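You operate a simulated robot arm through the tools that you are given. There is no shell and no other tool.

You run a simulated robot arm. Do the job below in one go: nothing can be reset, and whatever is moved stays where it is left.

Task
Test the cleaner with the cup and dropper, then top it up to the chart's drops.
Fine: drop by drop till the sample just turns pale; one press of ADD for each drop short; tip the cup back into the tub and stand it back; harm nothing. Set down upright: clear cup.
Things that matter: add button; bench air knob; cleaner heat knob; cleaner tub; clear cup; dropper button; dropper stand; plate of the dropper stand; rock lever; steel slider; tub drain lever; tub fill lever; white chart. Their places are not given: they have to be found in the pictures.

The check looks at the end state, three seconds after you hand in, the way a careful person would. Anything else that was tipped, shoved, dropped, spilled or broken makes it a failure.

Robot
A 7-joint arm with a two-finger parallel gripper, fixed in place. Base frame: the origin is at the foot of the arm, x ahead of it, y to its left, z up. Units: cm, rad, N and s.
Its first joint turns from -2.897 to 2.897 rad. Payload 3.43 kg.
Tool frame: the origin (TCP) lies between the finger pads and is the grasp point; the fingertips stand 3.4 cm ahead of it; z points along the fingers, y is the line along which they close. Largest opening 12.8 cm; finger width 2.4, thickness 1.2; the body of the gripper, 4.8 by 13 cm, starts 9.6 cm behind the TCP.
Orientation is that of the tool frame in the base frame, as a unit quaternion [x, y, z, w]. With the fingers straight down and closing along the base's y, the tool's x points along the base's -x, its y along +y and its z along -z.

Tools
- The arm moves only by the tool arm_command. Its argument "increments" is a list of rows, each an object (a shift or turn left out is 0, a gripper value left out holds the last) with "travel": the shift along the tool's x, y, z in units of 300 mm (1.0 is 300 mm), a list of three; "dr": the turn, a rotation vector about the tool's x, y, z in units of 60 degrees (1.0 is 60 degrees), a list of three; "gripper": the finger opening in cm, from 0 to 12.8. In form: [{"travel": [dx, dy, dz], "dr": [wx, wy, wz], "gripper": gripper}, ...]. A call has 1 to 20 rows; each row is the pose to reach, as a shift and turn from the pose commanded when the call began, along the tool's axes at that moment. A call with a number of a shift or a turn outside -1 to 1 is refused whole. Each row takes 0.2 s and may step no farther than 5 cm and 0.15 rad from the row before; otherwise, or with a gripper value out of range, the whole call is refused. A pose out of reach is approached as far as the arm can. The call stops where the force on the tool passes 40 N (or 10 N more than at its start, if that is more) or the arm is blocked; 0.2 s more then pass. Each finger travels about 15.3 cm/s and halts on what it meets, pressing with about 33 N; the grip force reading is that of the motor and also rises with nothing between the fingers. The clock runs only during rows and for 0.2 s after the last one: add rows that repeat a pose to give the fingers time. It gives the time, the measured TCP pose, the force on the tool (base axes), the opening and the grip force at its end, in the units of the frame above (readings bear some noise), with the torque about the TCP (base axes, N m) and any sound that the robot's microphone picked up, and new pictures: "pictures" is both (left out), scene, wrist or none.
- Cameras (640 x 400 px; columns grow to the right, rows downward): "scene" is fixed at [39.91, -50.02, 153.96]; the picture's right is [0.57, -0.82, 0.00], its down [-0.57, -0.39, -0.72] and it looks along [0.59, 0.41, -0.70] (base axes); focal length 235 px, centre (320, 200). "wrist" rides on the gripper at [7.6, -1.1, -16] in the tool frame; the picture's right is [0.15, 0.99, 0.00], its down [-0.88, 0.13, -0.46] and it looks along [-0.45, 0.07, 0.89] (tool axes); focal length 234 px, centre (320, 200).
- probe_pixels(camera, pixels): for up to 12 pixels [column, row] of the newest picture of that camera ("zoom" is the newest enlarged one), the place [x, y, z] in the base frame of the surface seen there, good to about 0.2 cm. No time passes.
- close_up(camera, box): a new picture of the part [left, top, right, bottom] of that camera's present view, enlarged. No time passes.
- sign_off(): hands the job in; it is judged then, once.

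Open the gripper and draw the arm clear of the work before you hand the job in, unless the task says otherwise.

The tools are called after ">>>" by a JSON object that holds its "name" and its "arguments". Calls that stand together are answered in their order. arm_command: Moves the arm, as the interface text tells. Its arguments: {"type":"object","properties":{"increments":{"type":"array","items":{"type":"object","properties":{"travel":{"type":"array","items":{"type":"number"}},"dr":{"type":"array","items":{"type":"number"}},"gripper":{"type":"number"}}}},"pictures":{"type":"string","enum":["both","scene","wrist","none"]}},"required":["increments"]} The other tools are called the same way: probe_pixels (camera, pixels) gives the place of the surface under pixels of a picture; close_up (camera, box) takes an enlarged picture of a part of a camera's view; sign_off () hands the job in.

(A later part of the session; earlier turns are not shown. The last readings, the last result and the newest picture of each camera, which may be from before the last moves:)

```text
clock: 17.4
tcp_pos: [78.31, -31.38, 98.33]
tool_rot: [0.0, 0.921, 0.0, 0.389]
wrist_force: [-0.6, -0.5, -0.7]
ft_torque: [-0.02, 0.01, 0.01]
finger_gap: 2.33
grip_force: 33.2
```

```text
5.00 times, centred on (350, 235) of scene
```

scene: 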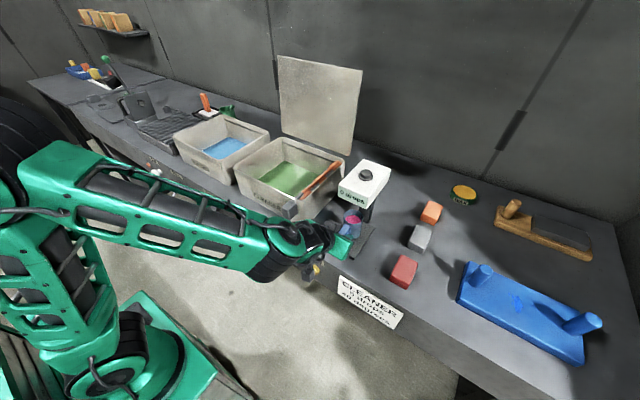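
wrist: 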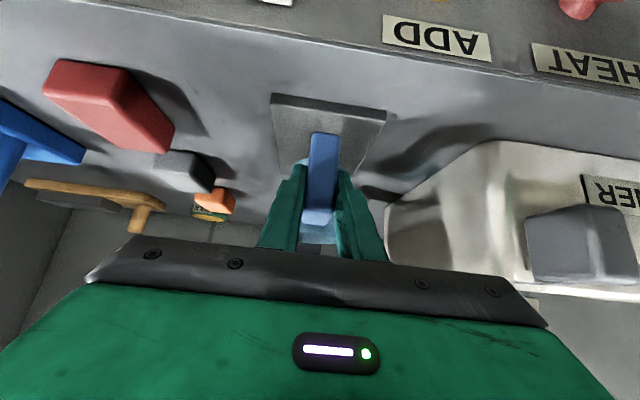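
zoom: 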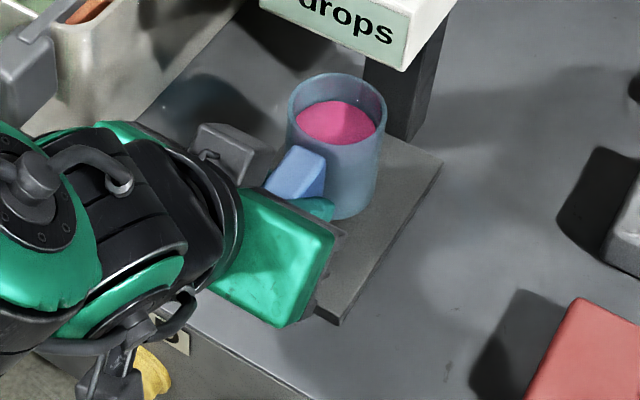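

The pink sample is over the plate at TCP z=98.3. I lower the final 2 cm onto the plate in small steps.

>>> {"name": "arm_command", "arguments": {"increments": [{"travel": [0.0189, 0, 0.0189]}, {"travel": [0.0354, 0, 0.0354]}, {"travel": [0.0448, 0, 0.0448]}, {"travel": [0.0488, 0, 0.0488]}, {"travel": [0.0488, 0, 0.0488]}], "pictures": "both"}}

>>> {"name": "close_up", "arguments": {"camera": "scene", "box": [310, 195, 390, 275]}}

```text
clock: 18.6
tcp_pos: [78.38, -31.41, 96.43]
tool_rot: [0.0, 0.921, 0.0, 0.389]
wrist_force: [0.6, 0.1, 4.8]
ft_torque: [0.0, 0.03, 0.02]
finger_gap: 2.32
grip_force: 33.1
```

scene: 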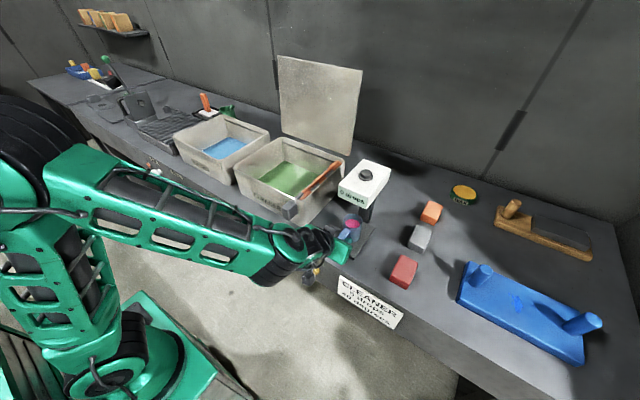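
wrist: 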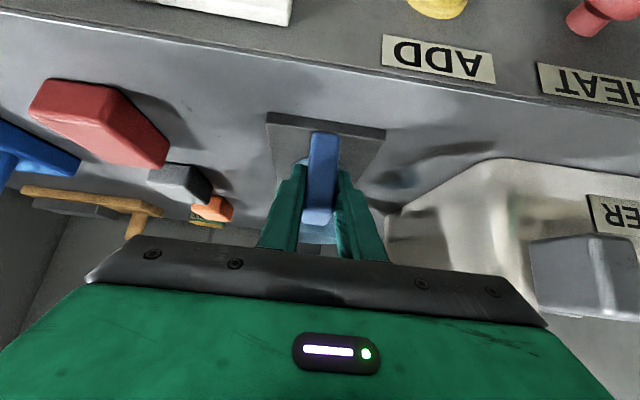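

```text
5.00 times, centred on (350, 235) of scene
```

zoom: 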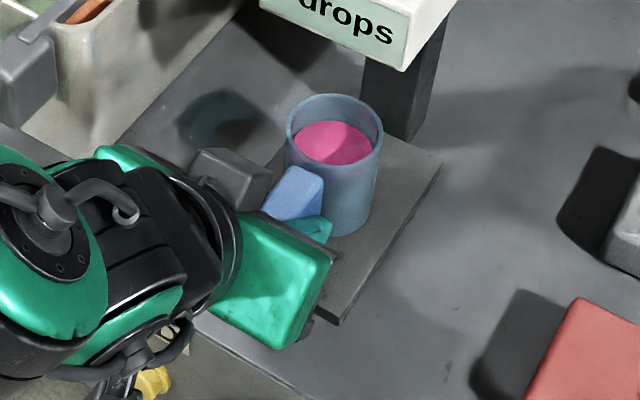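

A 4.8 N upward force shows the cup resting on the plate. I open the fingers gently and back out along the tool axis.

>>> {"name": "arm_command", "arguments": {"increments": [{"travel": [0, 0, 0], "gripper": 2.7}, {"travel": [0, 0, 0], "gripper": 3.4}, {"travel": [0, 0, 0], "gripper": 4.4}, {"travel": [0, 0, -0.1], "gripper": 4.6}, {"travel": [0, 0, -0.22], "gripper": 4.6}, {"travel": [0, 0, -0.36], "gripper": 4.6}, {"travel": [0, 0, -0.5], "gripper": 4.6}, {"travel": [0, 0, -0.5], "gripper": 2}]}}

>>> {"name": "close_up", "arguments": {"camera": "scene", "box": [320, 150, 400, 260]}}

```text
clock: 20.4
tcp_pos: [67.66, -31.4, 106.77]
tool_rot: [-0.001, 0.922, 0.001, 0.388]
wrist_force: [0.3, 1.8, 0.1]
ft_torque: [-0.03, -0.01, 0.03]
finger_gap: 2.0
grip_force: 0.0
```

scene: 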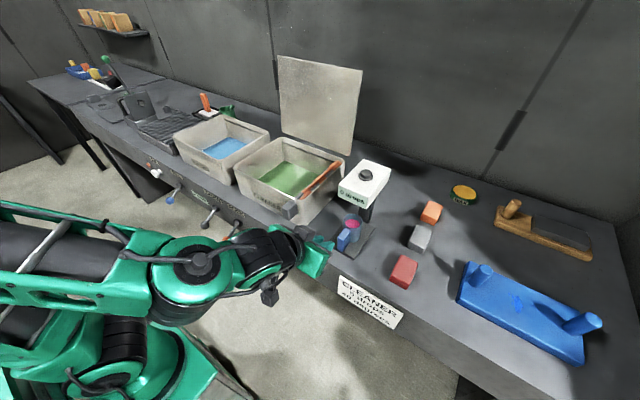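
wrist: 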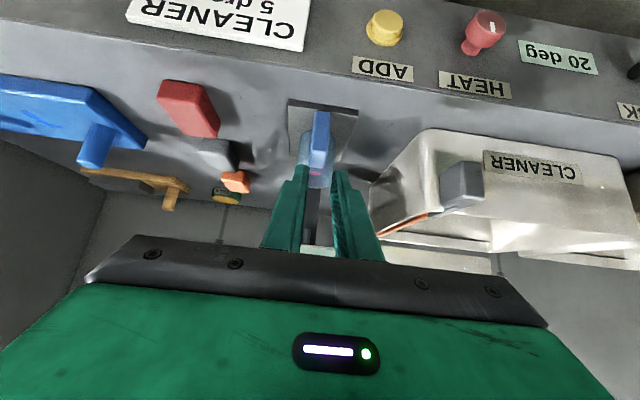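

```text
3.64 times, centred on (360, 205) of scene
```

zoom: 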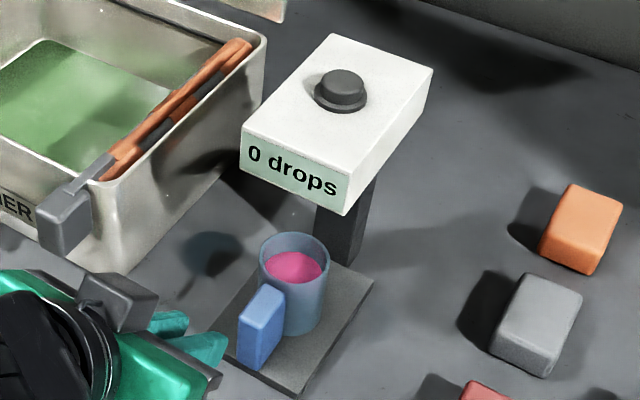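

The cup stands on the plate with the pink sample, display still "0 drops". I raise the arm, turn the tool straight down and close the fingers to use as a press tip.

>>> {"name": "arm_command", "arguments": {"increments": [{"travel": [-0.0805, 0, -0.0625], "dr": [0, 0.125, 0], "gripper": 0}, {"travel": [-0.1611, 0, -0.1249], "dr": [0, 0.25, 0], "gripper": 0}, {"travel": [-0.2416, 0, -0.1874], "dr": [0, 0.375, 0], "gripper": 0}, {"travel": [-0.3221, 0, -0.2498], "dr": [0, 0.5, 0], "gripper": 0}, {"travel": [-0.4027, 0, -0.3123], "dr": [0, 0.625, 0], "gripper": 0}, {"travel": [-0.4832, 0, -0.3747], "dr": [0, 0.75, 0], "gripper": 0}, {"travel": [-0.4832, 0, -0.3747], "dr": [0, 0.75, 0], "gripper": 0}]}}

>>> {"name": "close_up", "arguments": {"camera": "scene", "box": [345, 160, 385, 200]}}

>>> {"name": "probe_pixels", "arguments": {"camera": "zoom", "pixels": [[320, 140], [290, 140], [350, 140], [320, 115], [320, 160], [270, 180], [370, 180], [320, 220], [200, 100], [450, 200]]}}

```text
clock: 22.0
tcp_pos: [69.7, -31.32, 124.84]
tool_rot: [0.0, 1.0, -0.001, 0.005]
wrist_force: [0.2, 1.2, -0.3]
ft_torque: [-0.12, 0.05, -0.04]
finger_gap: 0.0
grip_force: 32.5
```

scene: 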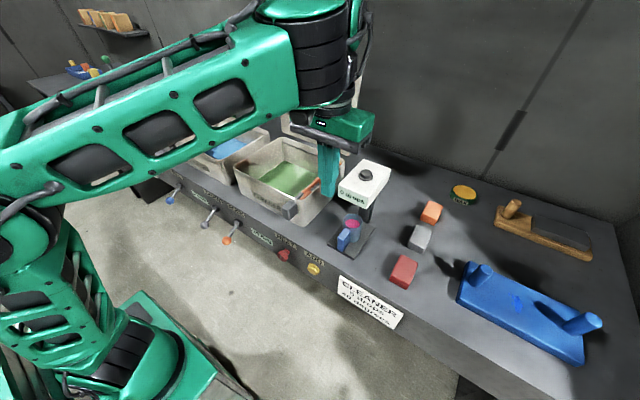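
wrist: 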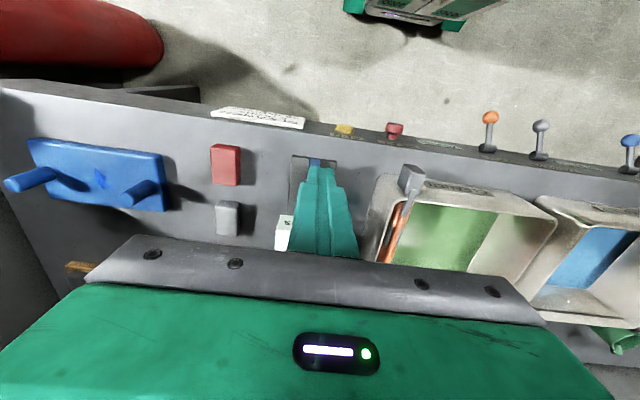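

```text
10.00 times, centred on (365, 180) of scene
```

zoom: 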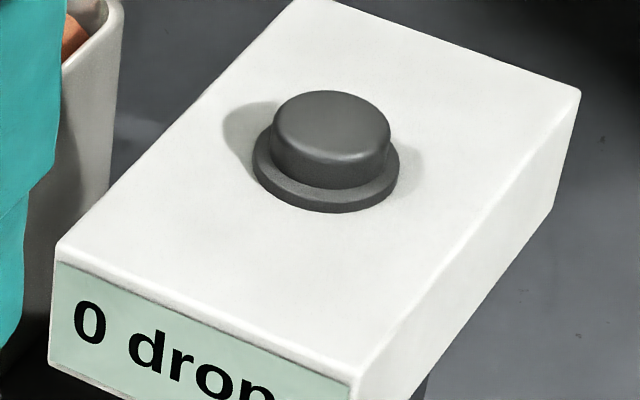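

```text
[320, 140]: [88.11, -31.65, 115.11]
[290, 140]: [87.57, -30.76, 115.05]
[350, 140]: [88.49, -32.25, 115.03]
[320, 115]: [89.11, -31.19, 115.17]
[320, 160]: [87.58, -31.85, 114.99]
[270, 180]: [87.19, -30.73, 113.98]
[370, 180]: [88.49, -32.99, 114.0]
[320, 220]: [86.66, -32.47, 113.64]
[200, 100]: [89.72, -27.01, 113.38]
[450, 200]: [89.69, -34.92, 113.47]
```

The button cap centre is about (88.7,-31.6) with its top at z=115.15. I move the closed fingertips above it, stopping 1.5 cm over the cap.

>>> {"name": "arm_command", "arguments": {"increments": [{"travel": [-0.1583, -0.002, 0]}, {"travel": [-0.3167, -0.004, 0]}, {"travel": [-0.475, -0.006, 0]}, {"travel": [-0.6333, -0.0083, 0]}, {"travel": [-0.6333, -0.0083, 0.08]}, {"travel": [-0.6333, -0.0083, 0.16]}, {"travel": [-0.6333, -0.0083, 0.16]}]}}

>>> {"name": "close_up", "arguments": {"camera": "scene", "box": [320, 120, 420, 260]}}

```text
clock: 22.7
tcp_pos: [78.04, -31.53, 126.65]
tool_rot: [0.007, 1.0, -0.001, 0.019]
wrist_force: [-1.1, 0.1, 1.0]
ft_torque: [-0.08, -0.17, 0.01]
finger_gap: 0.0
grip_force: 33.2
stopped in row 3: the force on the tool passed its limit at 148 N (the readings are from after the stop); the commanded pose is now the measured one
```

scene: 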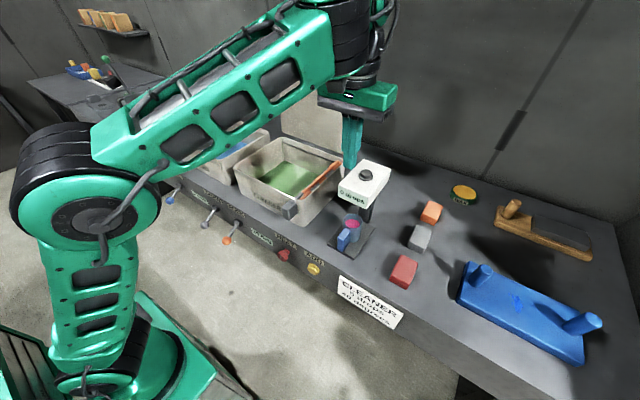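
wrist: 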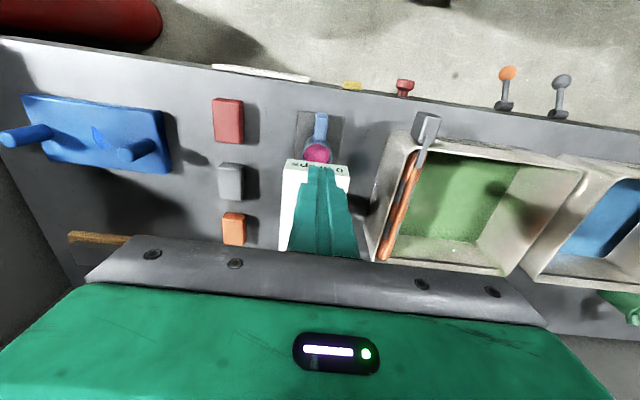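

```text
2.86 times, centred on (370, 190) of scene
```

zoom: 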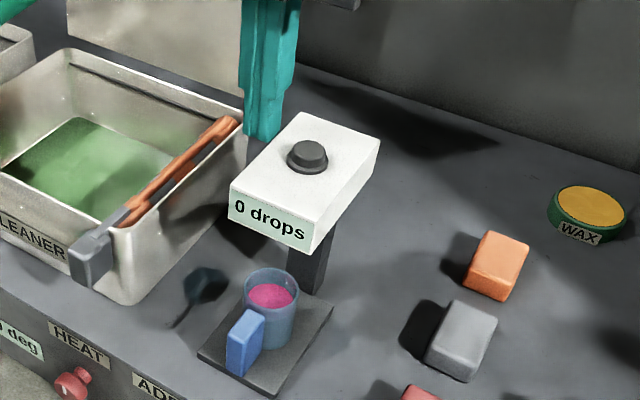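

The call stopped on a 148 N spike with the tip in free air (z≈123, nothing near it), likely an arm re-posture jerk; display, cup and stand look unchanged. I hold still one moment to read the settled state.

>>> {"name": "arm_command", "arguments": {"increments": [{"travel": [0, 0, 0]}, {"travel": [0, 0, 0]}]}}

>>> {"name": "close_up", "arguments": {"camera": "scene", "box": [0, 0, 420, 262]}}

```text
clock: 23.3
tcp_pos: [78.53, -31.53, 126.35]
tool_rot: [0.005, 1.0, 0.0, 0.017]
wrist_force: [0.0, -1.2, 0.4]
ft_torque: [-0.04, 0.01, 0.02]
finger_gap: 0.01
grip_force: 33.1
```

scene: 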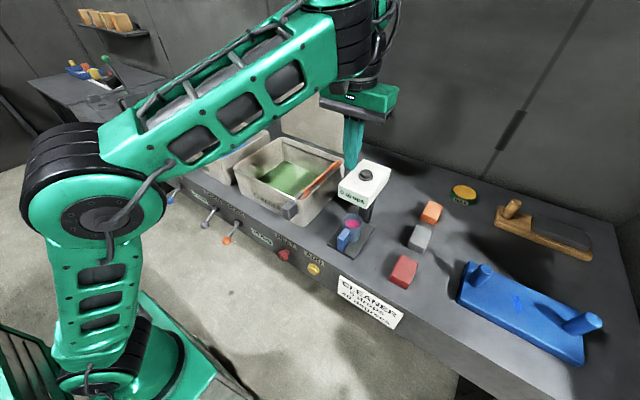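
wrist: 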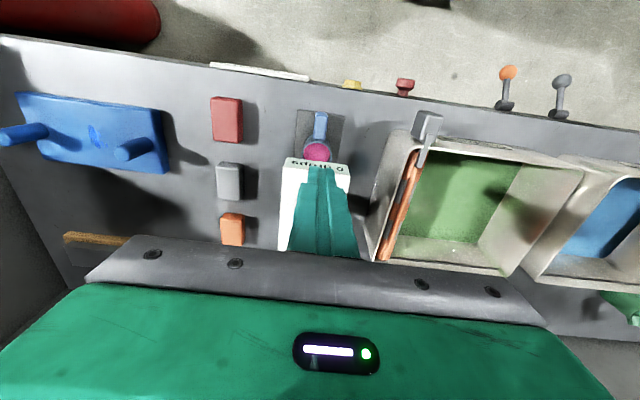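

```text
1.52 times, centred on (210, 131) of scene
```

zoom: 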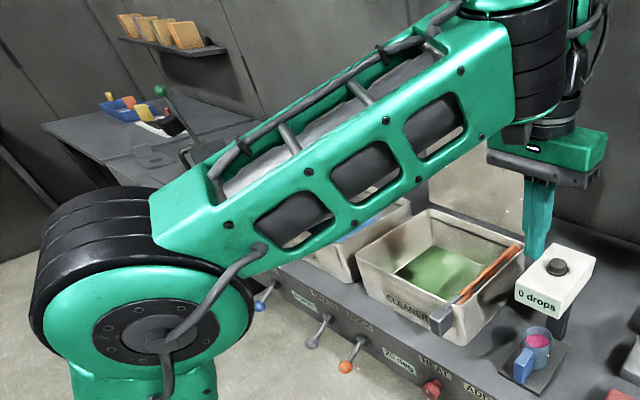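

The arm settled at (78.5,-31.5,126.4) with no force. I continue over the button in smaller steps.

>>> {"name": "arm_command", "arguments": {"increments": [{"travel": [-0.068, 0, 0], "dr": [0, 0.007, 0]}, {"travel": [-0.136, 0, 0], "dr": [0, 0.014, 0]}, {"travel": [-0.204, 0, 0], "dr": [0, 0.021, 0]}, {"travel": [-0.272, 0, 0], "dr": [0, 0.028, 0]}, {"travel": [-0.34, 0, 0], "dr": [0, 0.033, 0]}, {"travel": [-0.34, 0, 0], "dr": [0, 0.033, 0]}]}}

```text
clock: 23.6
tcp_pos: [77.77, -31.43, 127.6]
tool_rot: [0.008, 1.0, -0.003, 0.026]
wrist_force: [-0.1, 1.5, 0.4]
ft_torque: [-0.06, -0.03, 0.0]
finger_gap: 0.0
grip_force: 33.0
stopped in row 1: the force on the tool passed its limit at 88 N (the readings are from after the stop); the commanded pose is now the measured one
```

scene: 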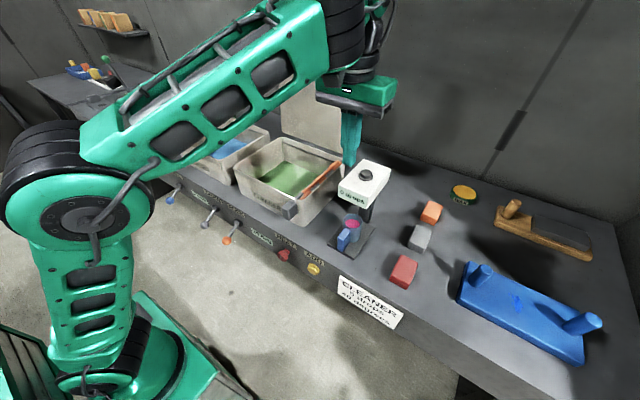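
wrist: 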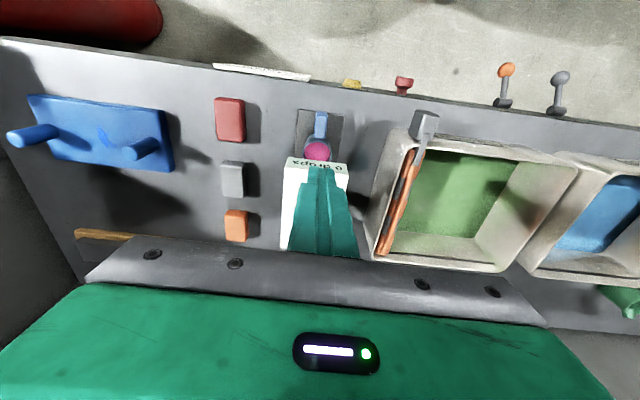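

Again a spike pushed the tool back, so something near the hand may be blocking. I look closely at the wrist area and surroundings.

>>> {"name": "close_up", "arguments": {"camera": "scene", "box": [280, 0, 480, 125]}}

>>> {"name": "close_up", "arguments": {"camera": "scene", "box": [0, 0, 420, 262]}}

>>> {"name": "close_up", "arguments": {"camera": "wrist", "box": [200, 120, 420, 260]}}

>>> {"name": "probe_pixels", "arguments": {"camera": "scene", "pixels": [[355, 95], [380, 90], [350, 50], [352, 150], [300, 60], [200, 90], [50, 210], [360, 60], [370, 10], [390, 80]]}}

```text
3.20 times, centred on (380, 62) of scene
```

zoom: 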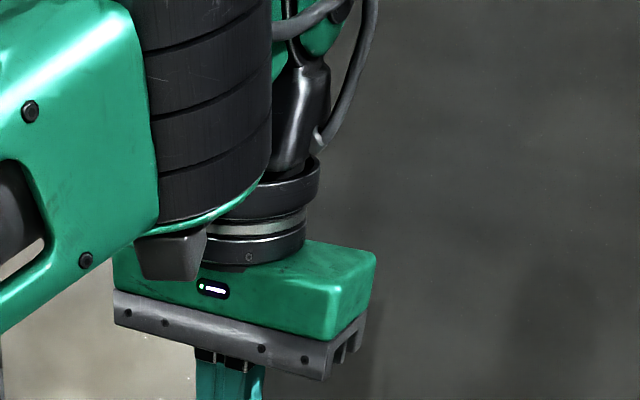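

```text
1.52 times, centred on (210, 131) of scene
```

zoom: 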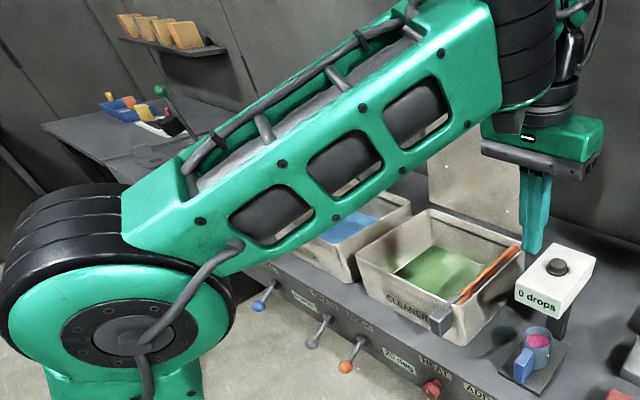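

```text
2.86 times, centred on (310, 190) of wrist
```

zoom: 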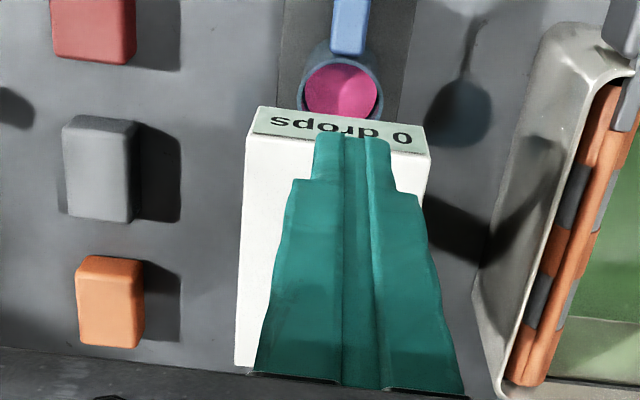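

```text
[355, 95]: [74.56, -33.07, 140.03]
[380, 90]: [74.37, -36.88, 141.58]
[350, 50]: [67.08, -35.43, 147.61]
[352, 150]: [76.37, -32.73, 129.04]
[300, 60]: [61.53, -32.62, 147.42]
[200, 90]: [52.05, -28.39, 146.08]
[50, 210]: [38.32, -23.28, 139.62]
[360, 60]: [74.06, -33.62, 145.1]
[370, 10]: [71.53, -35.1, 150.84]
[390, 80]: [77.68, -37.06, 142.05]
```

The dark camera housing on the hand sits right against the forearm end (zoom 170,250), so the vertical tool pose self-collides here. I'll use the 45° pitch, which worked before at this reach, so I tilt the tool back to 45° in place.

>>> {"name": "arm_command", "arguments": {"increments": [{"travel": [0.03, 0, 0], "dr": [0, -0.08, 0]}, {"travel": [0.06, 0, 0], "dr": [0, -0.2, 0]}, {"travel": [0.06, 0, 0], "dr": [0, -0.32, 0]}, {"travel": [0.06, 0, 0], "dr": [0, -0.44, 0]}, {"travel": [0.06, 0, 0], "dr": [0, -0.56, 0]}, {"travel": [0.06, 0, 0], "dr": [0, -0.68, 0]}, {"travel": [0.06, 0, 0], "dr": [0, -0.7, 0]}]}}

```text
clock: 25.2
tcp_pos: [76.1, -31.49, 127.13]
tool_rot: [0.008, 0.924, -0.004, 0.382]
wrist_force: [-0.2, 0.3, 0.0]
ft_torque: [-0.01, -0.01, -0.02]
finger_gap: 0.01
grip_force: 32.8
```

scene: 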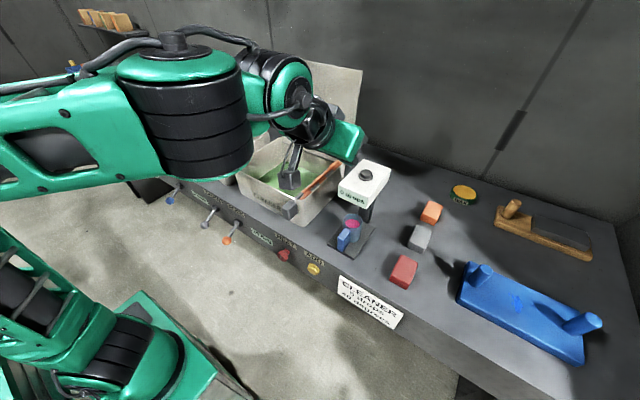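
wrist: 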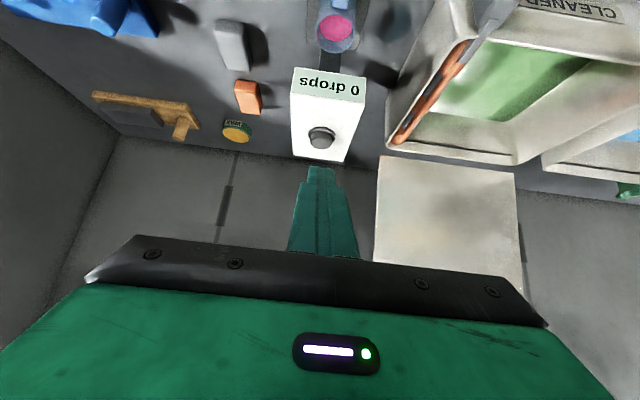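

At 45° the arm moves freely; measured (76.1,-31.5,127.1). I advance so the fingertip corner hovers about 1.2 cm above the button cap.

>>> {"name": "arm_command", "arguments": {"increments": [{"travel": [-0.017, 0, 0.0877]}, {"travel": [-0.034, 0, 0.1754]}, {"travel": [-0.0509, 0, 0.263]}, {"travel": [-0.0679, 0, 0.3507]}, {"travel": [-0.0849, 0, 0.4384]}, {"travel": [-0.0849, 0, 0.4384]}]}}

>>> {"name": "close_up", "arguments": {"camera": "scene", "box": [320, 140, 420, 240]}}

>>> {"name": "close_up", "arguments": {"camera": "wrist", "box": [260, 80, 380, 220]}}

```text
clock: 26.6
tcp_pos: [87.21, -31.67, 119.67]
tool_rot: [0.007, 0.924, -0.003, 0.382]
wrist_force: [0.9, 0.1, 0.0]
ft_torque: [0.02, -0.04, -0.01]
finger_gap: 0.01
grip_force: 32.6
```

scene: 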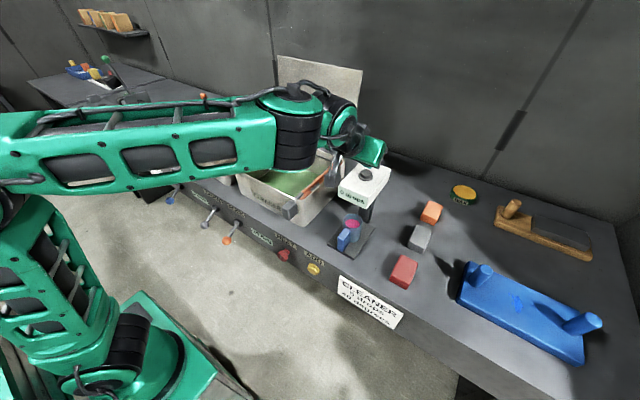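
wrist: 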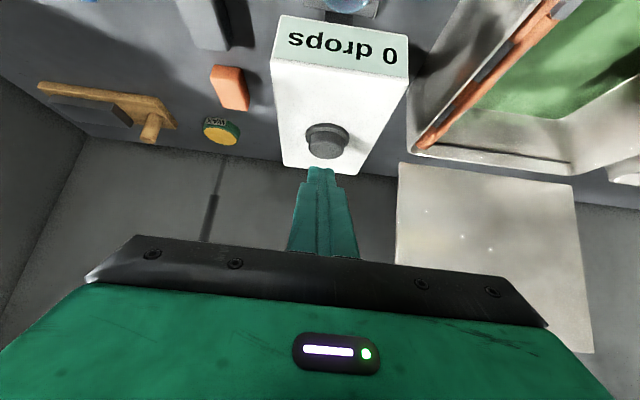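

```text
4.00 times, centred on (370, 190) of scene
```

zoom: 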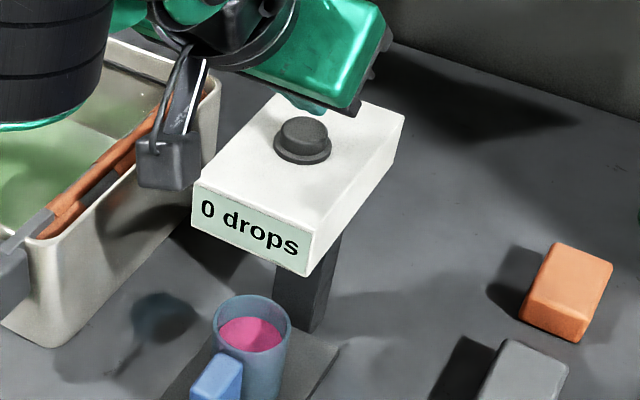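

```text
2.86 times, centred on (320, 150) of wrist
```

zoom: 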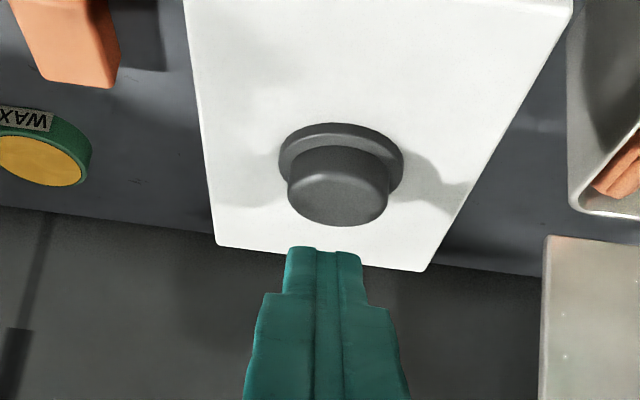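

The tip hovers about 1.2 cm over the cap; the button looks about 0.15 cm to +y of the tip. I shift slightly and lower 1.5 cm in small steps to find first contact.

>>> {"name": "arm_command", "arguments": {"increments": [{"travel": [0.0118, 0.005, 0.0118]}, {"travel": [0.0236, 0.005, 0.0236]}, {"travel": [0.0306, 0.005, 0.0306]}, {"travel": [0.0354, 0.005, 0.0354]}, {"travel": [0.0354, 0.005, 0.0354]}]}}

>>> {"name": "close_up", "arguments": {"camera": "scene", "box": [320, 140, 420, 240]}}

```text
clock: 27.8
tcp_pos: [87.2, -31.5, 118.07]
tool_rot: [0.009, 0.924, -0.003, 0.381]
wrist_force: [-0.6, 0.8, 1.4]
ft_torque: [0.02, 0.0, -0.02]
finger_gap: 0.0
grip_force: 32.8
```

scene: 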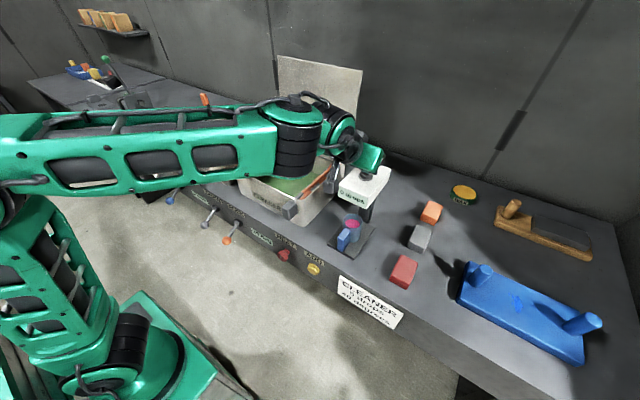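
wrist: 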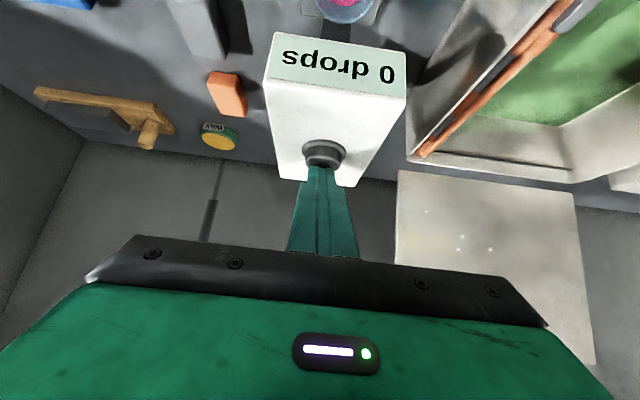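

```text
4.00 times, centred on (370, 190) of scene
```

zoom: 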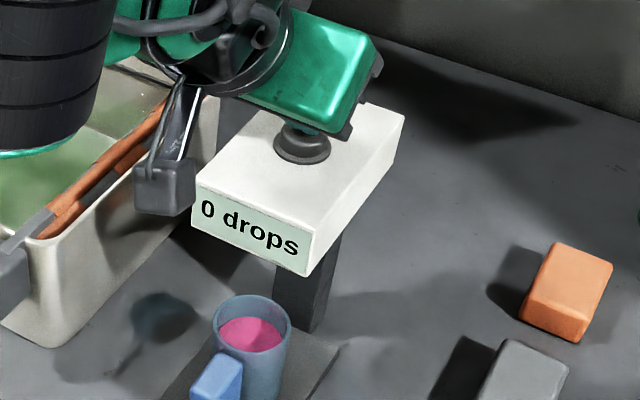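

Display still reads 0 drops and the force is about 1.4 N, so the tip is just touching. I press down a further 0.3 cm.

>>> {"name": "arm_command", "arguments": {"increments": [{"travel": [0.0035, 0, 0.0035]}, {"travel": [0.0071, 0, 0.0071]}, {"travel": [0.0071, 0, 0.0071]}], "pictures": "scene"}}

>>> {"name": "close_up", "arguments": {"camera": "scene", "box": [320, 140, 420, 240]}}

```text
clock: 28.6
tcp_pos: [87.15, -31.59, 117.97]
tool_rot: [0.008, 0.924, -0.003, 0.382]
wrist_force: [-0.7, -1.2, 2.6]
ft_torque: [-0.01, 0.02, -0.02]
finger_gap: 0.0
grip_force: 32.5
heard: click
```

scene: 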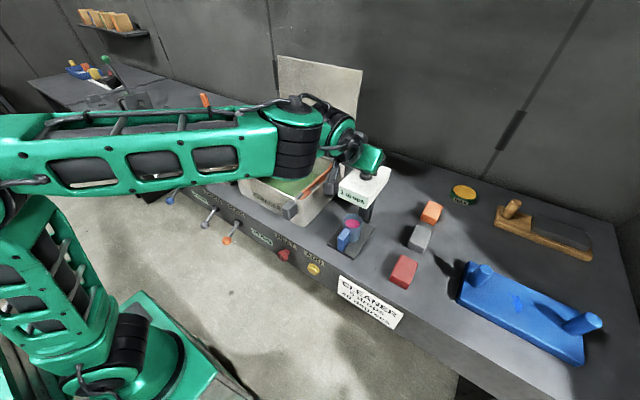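

```text
4.00 times, centred on (370, 190) of scene
```

zoom: 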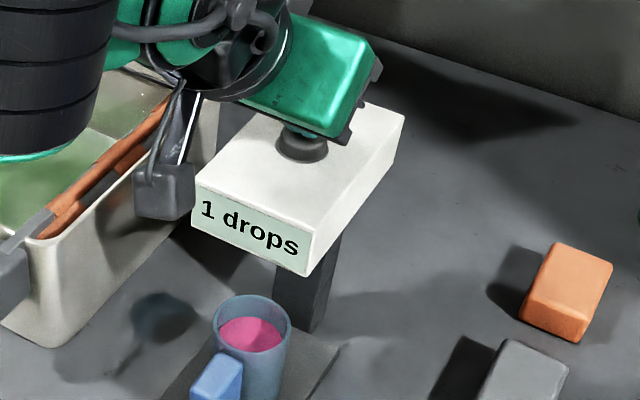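

A click and the display now shows "1 drops"; the sample is still pink. I lift 1 cm to release the button.

>>> {"name": "arm_command", "arguments": {"increments": [{"travel": [-0.0118, 0, -0.0118]}, {"travel": [-0.0236, 0, -0.0236]}, {"travel": [-0.0236, 0, -0.0236]}], "pictures": "scene"}}

>>> {"name": "close_up", "arguments": {"camera": "scene", "box": [320, 140, 420, 260]}}

```text
clock: 29.4
tcp_pos: [87.05, -31.47, 118.77]
tool_rot: [0.008, 0.925, -0.003, 0.381]
wrist_force: [-0.1, -0.7, -0.2]
ft_torque: [0.02, 0.01, 0.02]
finger_gap: 0.01
grip_force: 33.2
```

scene: 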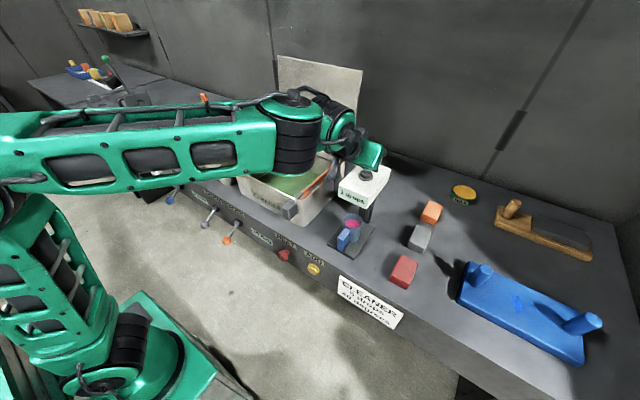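

```text
3.33 times, centred on (370, 200) of scene
```

zoom: 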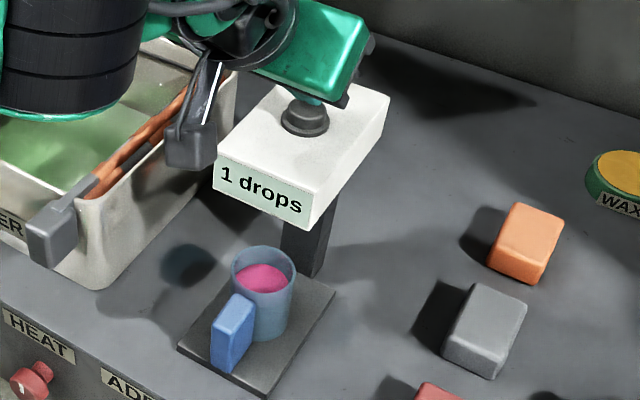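

Released; still 1 drop and the sample is pink. I do one press-and-release cycle for the second drop.

>>> {"name": "arm_command", "arguments": {"increments": [{"travel": [0.0118, 0, 0.0118]}, {"travel": [0.0212, 0, 0.0212]}, {"travel": [0.0243, 0, 0.0243]}, {"travel": [0.0243, 0, 0.0243]}, {"travel": [0.0118, 0, 0.0118]}, {"travel": [0, 0, 0]}, {"travel": [0, 0, 0]}], "pictures": "scene"}}

>>> {"name": "close_up", "arguments": {"camera": "scene", "box": [320, 140, 420, 260]}}

```text
clock: 31.0
tcp_pos: [87.22, -31.56, 118.74]
tool_rot: [0.008, 0.924, -0.004, 0.381]
wrist_force: [0.1, 0.1, -0.1]
ft_torque: [0.0, 0.0, -0.01]
finger_gap: 0.01
grip_force: 32.7
heard: click
```

scene: 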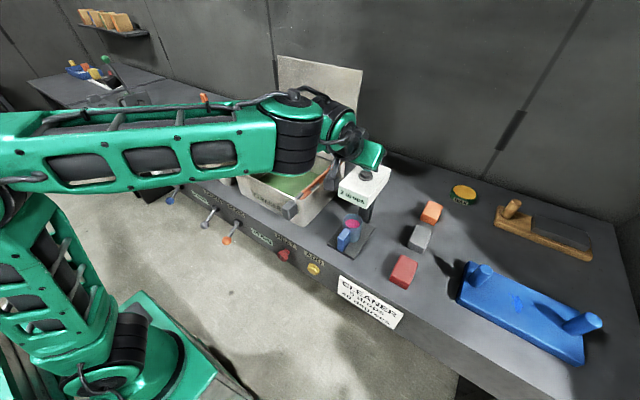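

```text
3.33 times, centred on (370, 200) of scene
```

zoom: 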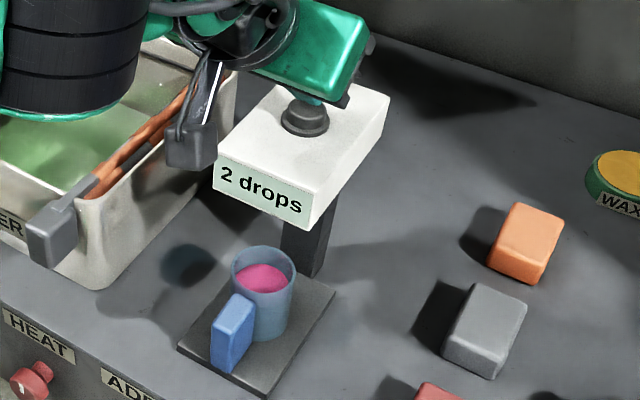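

2 drops, sample still pink. I wait briefly to be sure the colour isn't delayed before adding another.

>>> {"name": "arm_command", "arguments": {"increments": [{"travel": [0, 0, 0]}, {"travel": [0, 0, 0]}, {"travel": [0, 0, 0]}, {"travel": [0, 0, 0]}, {"travel": [0, 0, 0]}], "pictures": "scene"}}

>>> {"name": "close_up", "arguments": {"camera": "scene", "box": [335, 205, 375, 245]}}

```text
clock: 32.2
tcp_pos: [87.21, -31.41, 118.79]
tool_rot: [0.007, 0.925, -0.003, 0.381]
wrist_force: [-0.1, 0.8, -0.2]
ft_torque: [0.01, -0.02, 0.02]
finger_gap: 0.02
grip_force: 32.8
```

scene: 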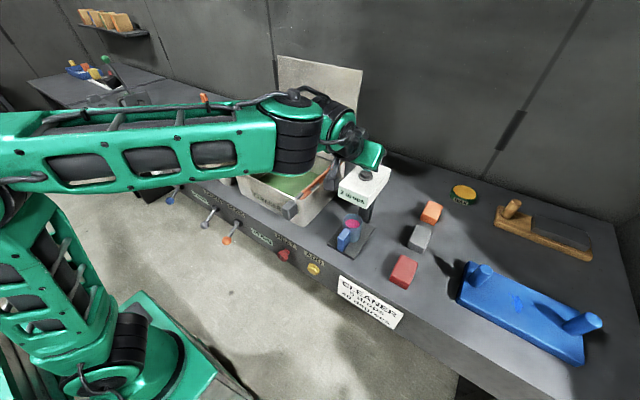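

```text
10.00 times, centred on (355, 225) of scene
```

zoom: 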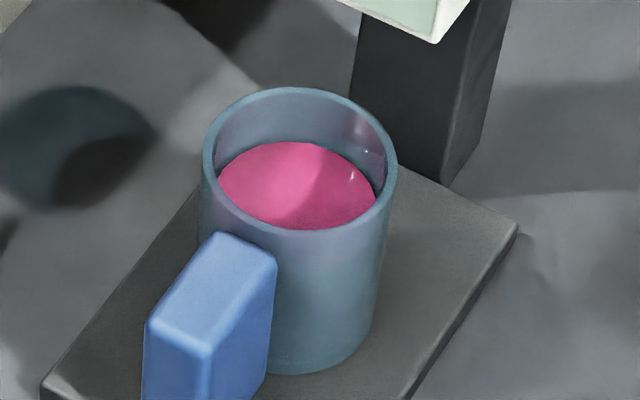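

The sample is unmistakably pink after 2 drops (zoom 300,185). I press once more for the third drop.

>>> {"name": "arm_command", "arguments": {"increments": [{"travel": [0.0118, 0, 0.0118]}, {"travel": [0.0212, 0, 0.0212]}, {"travel": [0.0243, 0, 0.0243]}, {"travel": [0.0243, 0, 0.0243]}, {"travel": [0.0118, 0, 0.0118]}, {"travel": [0, 0, 0]}, {"travel": [0, 0, 0]}, {"travel": [0, 0, 0]}, {"travel": [0, 0, 0]}], "pictures": "scene"}}

>>> {"name": "close_up", "arguments": {"camera": "scene", "box": [330, 175, 390, 245]}}

```text
clock: 34.2
tcp_pos: [87.19, -31.5, 118.94]
tool_rot: [0.009, 0.925, -0.004, 0.381]
wrist_force: [-0.3, 0.2, -0.6]
ft_torque: [0.02, 0.03, 0.02]
finger_gap: 0.0
grip_force: 33.0
heard: click
```

scene: 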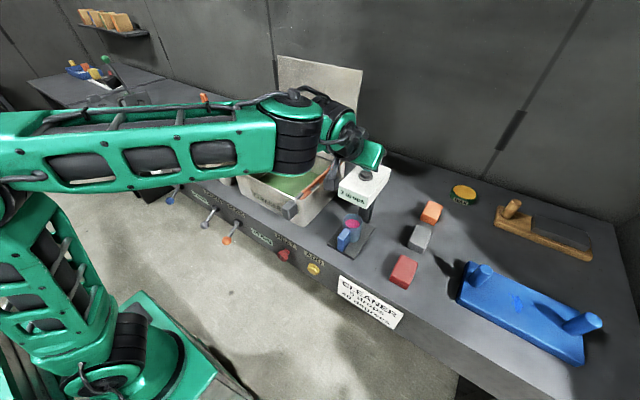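

```text
5.71 times, centred on (360, 210) of scene
```

zoom: 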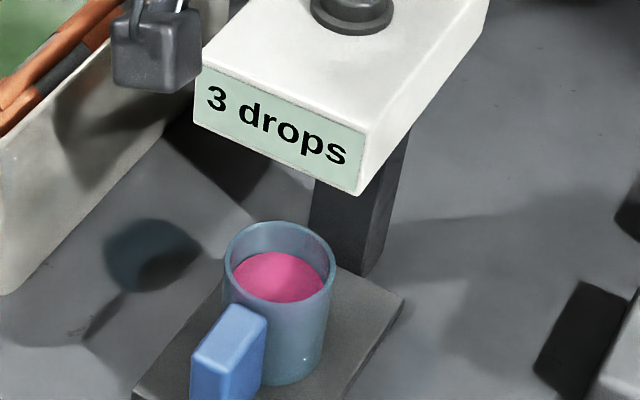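

3 drops, still pink. I press a fourth time.

>>> {"name": "arm_command", "arguments": {"increments": [{"travel": [0.0118, 0, 0.0118]}, {"travel": [0.0212, 0, 0.0212]}, {"travel": [0.0248, 0, 0.0248]}, {"travel": [0.0248, 0, 0.0248]}, {"travel": [0.0118, 0, 0.0118]}, {"travel": [0, 0, 0]}, {"travel": [0, 0, 0]}, {"travel": [0, 0, 0]}, {"travel": [0, 0, 0]}], "pictures": "scene"}}

>>> {"name": "close_up", "arguments": {"camera": "scene", "box": [330, 175, 390, 245]}}

```text
clock: 36.2
tcp_pos: [87.18, -31.56, 118.78]
tool_rot: [0.007, 0.925, -0.002, 0.381]
wrist_force: [0.1, -0.6, 0.6]
ft_torque: [0.02, -0.03, 0.0]
finger_gap: 0.03
grip_force: 32.9
heard: click
```

scene: 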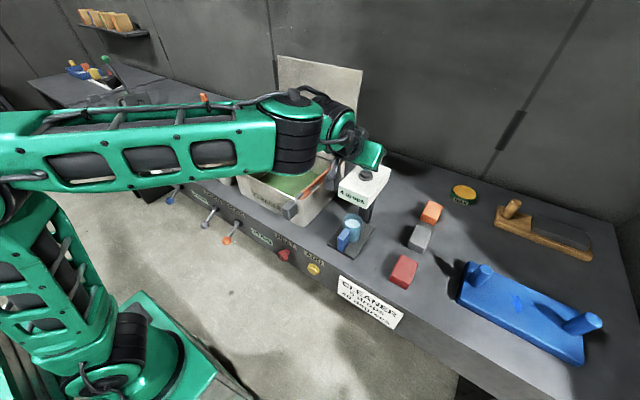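

```text
5.71 times, centred on (360, 210) of scene
```

zoom: 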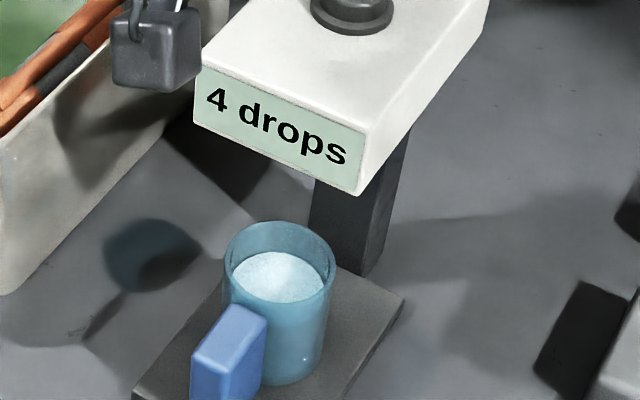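

The sample just turned pale at 4 drops, one short of the chart's 5, so one ADD press is due. I measure the ADD button precisely before backing away from the dropper.

>>> {"name": "close_up", "arguments": {"camera": "scene", "box": [300, 255, 330, 280]}}

>>> {"name": "probe_pixels", "arguments": {"camera": "zoom", "pixels": [[280, 220], [220, 180], [250, 230], [200, 190], [300, 260], [340, 240], [240, 270], [280, 180], [180, 150], [230, 130], [330, 290], [260, 200]]}}

```text
16.00 times, centred on (315, 268) of scene
```

zoom: 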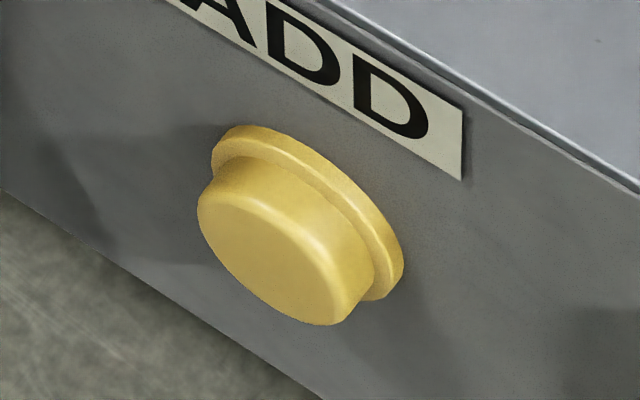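

```text
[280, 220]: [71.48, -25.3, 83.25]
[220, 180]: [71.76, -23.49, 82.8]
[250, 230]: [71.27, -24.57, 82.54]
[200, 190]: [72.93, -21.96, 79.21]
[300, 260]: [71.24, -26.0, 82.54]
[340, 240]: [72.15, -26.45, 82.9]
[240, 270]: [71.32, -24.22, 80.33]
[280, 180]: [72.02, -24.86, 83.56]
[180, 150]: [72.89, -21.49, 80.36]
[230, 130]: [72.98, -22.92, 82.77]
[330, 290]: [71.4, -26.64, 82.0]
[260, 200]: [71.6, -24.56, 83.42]
```

ADD's face centre is about (71.3,-25.1,81.9), facing -x. I retreat up and back from the dropper and come around to a point in front of the bench.

>>> {"name": "arm_command", "arguments": {"increments": [{"travel": [0, 0, -0.1333]}, {"travel": [0, 0, -0.2667]}, {"travel": [0, 0, -0.4]}, {"travel": [0, 0, -0.5333]}, {"travel": [0, 0, -0.6667]}, {"travel": [0.1332, 0.0356, -0.6357]}, {"travel": [0.2663, 0.0711, -0.6046]}, {"travel": [0.3995, 0.1067, -0.5736]}, {"travel": [0.5327, 0.1422, -0.5426]}, {"travel": [0.6658, 0.1778, -0.5115]}, {"travel": [0.799, 0.2133, -0.4805]}, {"travel": [0.799, 0.2133, -0.4805]}]}}

```text
clock: 38.8
tcp_pos: [60.22, -24.86, 112.0]
tool_rot: [0.008, 0.924, -0.003, 0.382]
wrist_force: [-0.4, 0.7, 1.2]
ft_torque: [-0.01, -0.02, 0.0]
finger_gap: 0.0
grip_force: 33.3
```

scene: 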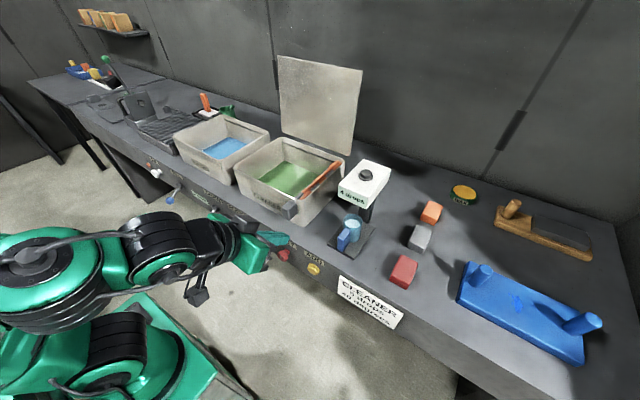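
wrist: 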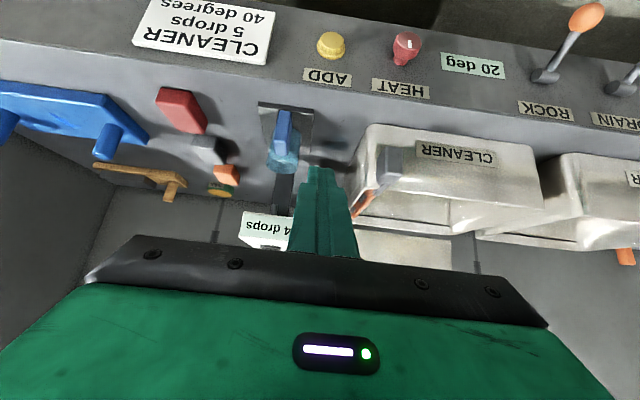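

Now at (60.2,-24.9,112). I descend in front of the panel to the ADD button's height, leaving about 4 cm gap.

>>> {"name": "arm_command", "arguments": {"increments": [{"travel": [0.0831, -0.001, 0.1087]}, {"travel": [0.1663, -0.002, 0.2175]}, {"travel": [0.2494, -0.003, 0.3262]}, {"travel": [0.3326, -0.004, 0.435]}, {"travel": [0.4157, -0.005, 0.5437]}, {"travel": [0.4989, -0.006, 0.6525]}, {"travel": [0.582, -0.0075, 0.7612]}, {"travel": [0.582, -0.0075, 0.7612]}]}}

>>> {"name": "close_up", "arguments": {"camera": "scene", "box": [240, 210, 360, 310]}}

>>> {"name": "close_up", "arguments": {"camera": "wrist", "box": [240, 40, 400, 240]}}

```text
clock: 40.6
tcp_pos: [65.74, -28.51, 89.57]
tool_rot: [0.008, 0.924, -0.004, 0.381]
wrist_force: [0.0, -0.9, -0.5]
ft_torque: [0.01, 0.01, 0.05]
finger_gap: 0.0
grip_force: 32.9
out of reach, approached as far as the arm can: row 4, 5, 6, 7, 8
```

scene: 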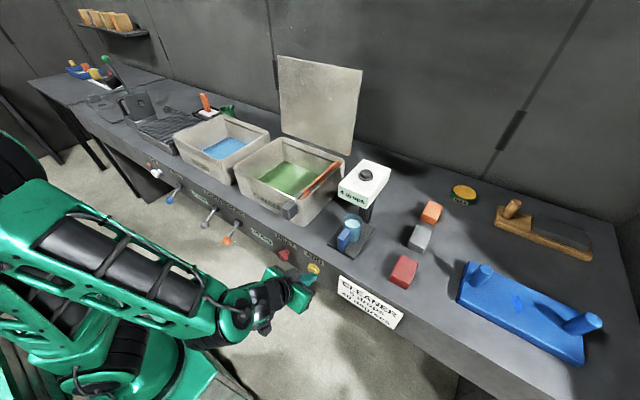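
wrist: 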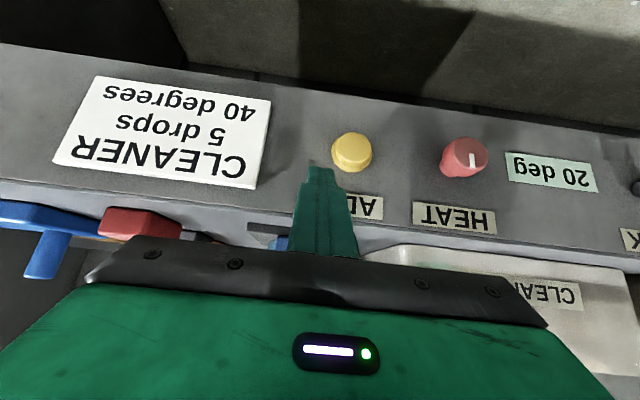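

```text
4.00 times, centred on (300, 260) of scene
```

zoom: 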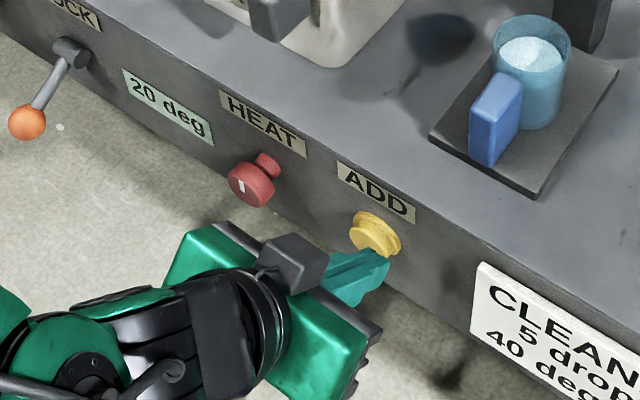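

```text
2.00 times, centred on (320, 140) of wrist
```

zoom: 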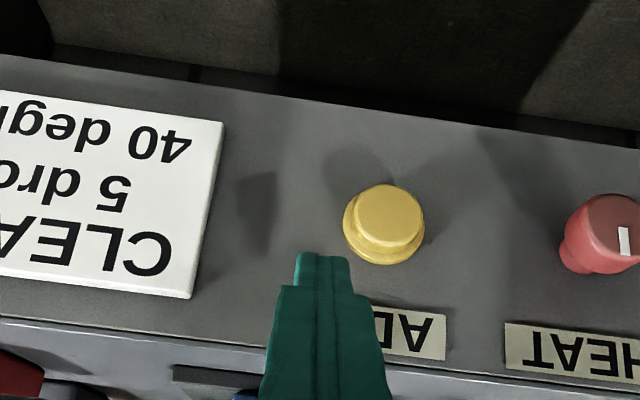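

The 45° pose is out of reach this low (stopped at 65.7,-28.5,89.6), with the tip well clear of the button. I back up 15 cm, then will use a steeper tool.

>>> {"name": "arm_command", "arguments": {"increments": [{"travel": [-0.0884, 0, -0.0884]}, {"travel": [-0.1768, 0, -0.1768]}, {"travel": [-0.2652, 0, -0.2652]}, {"travel": [-0.3536, 0, -0.3536]}, {"travel": [-0.3536, 0, -0.3536]}], "pictures": "none"}}

```text
clock: 41.8
tcp_pos: [65.62, -28.51, 104.67]
tool_rot: [0.008, 0.925, -0.003, 0.381]
wrist_force: [-0.5, -0.1, -0.8]
ft_torque: [-0.01, 0.03, -0.01]
finger_gap: 0.0
grip_force: 33.2
```

The arm is back at (65.6,-28.5,104.7). I steepen the tool to 70° and line up with the button at y≈-25.

>>> {"name": "arm_command", "arguments": {"increments": [{"travel": [0.0153, 0.0284, -0.0153], "dr": [0, 0.1042, 0]}, {"travel": [0.0307, 0.0569, -0.0307], "dr": [0, 0.2083, 0]}, {"travel": [0.046, 0.0853, -0.046], "dr": [0, 0.3125, 0]}, {"travel": [0.0613, 0.1137, -0.0613], "dr": [0, 0.4167, 0]}, {"travel": [0.0613, 0.1137, -0.0613], "dr": [0, 0.4167, 0]}], "pictures": "none"}}

```text
clock: 43.0
tcp_pos: [63.0, -25.07, 104.63]
tool_rot: [0.007, 0.985, -0.001, 0.172]
wrist_force: [-0.2, 0.1, -0.2]
ft_torque: [-0.02, 0.02, -0.02]
finger_gap: 0.0
grip_force: 33.2
```

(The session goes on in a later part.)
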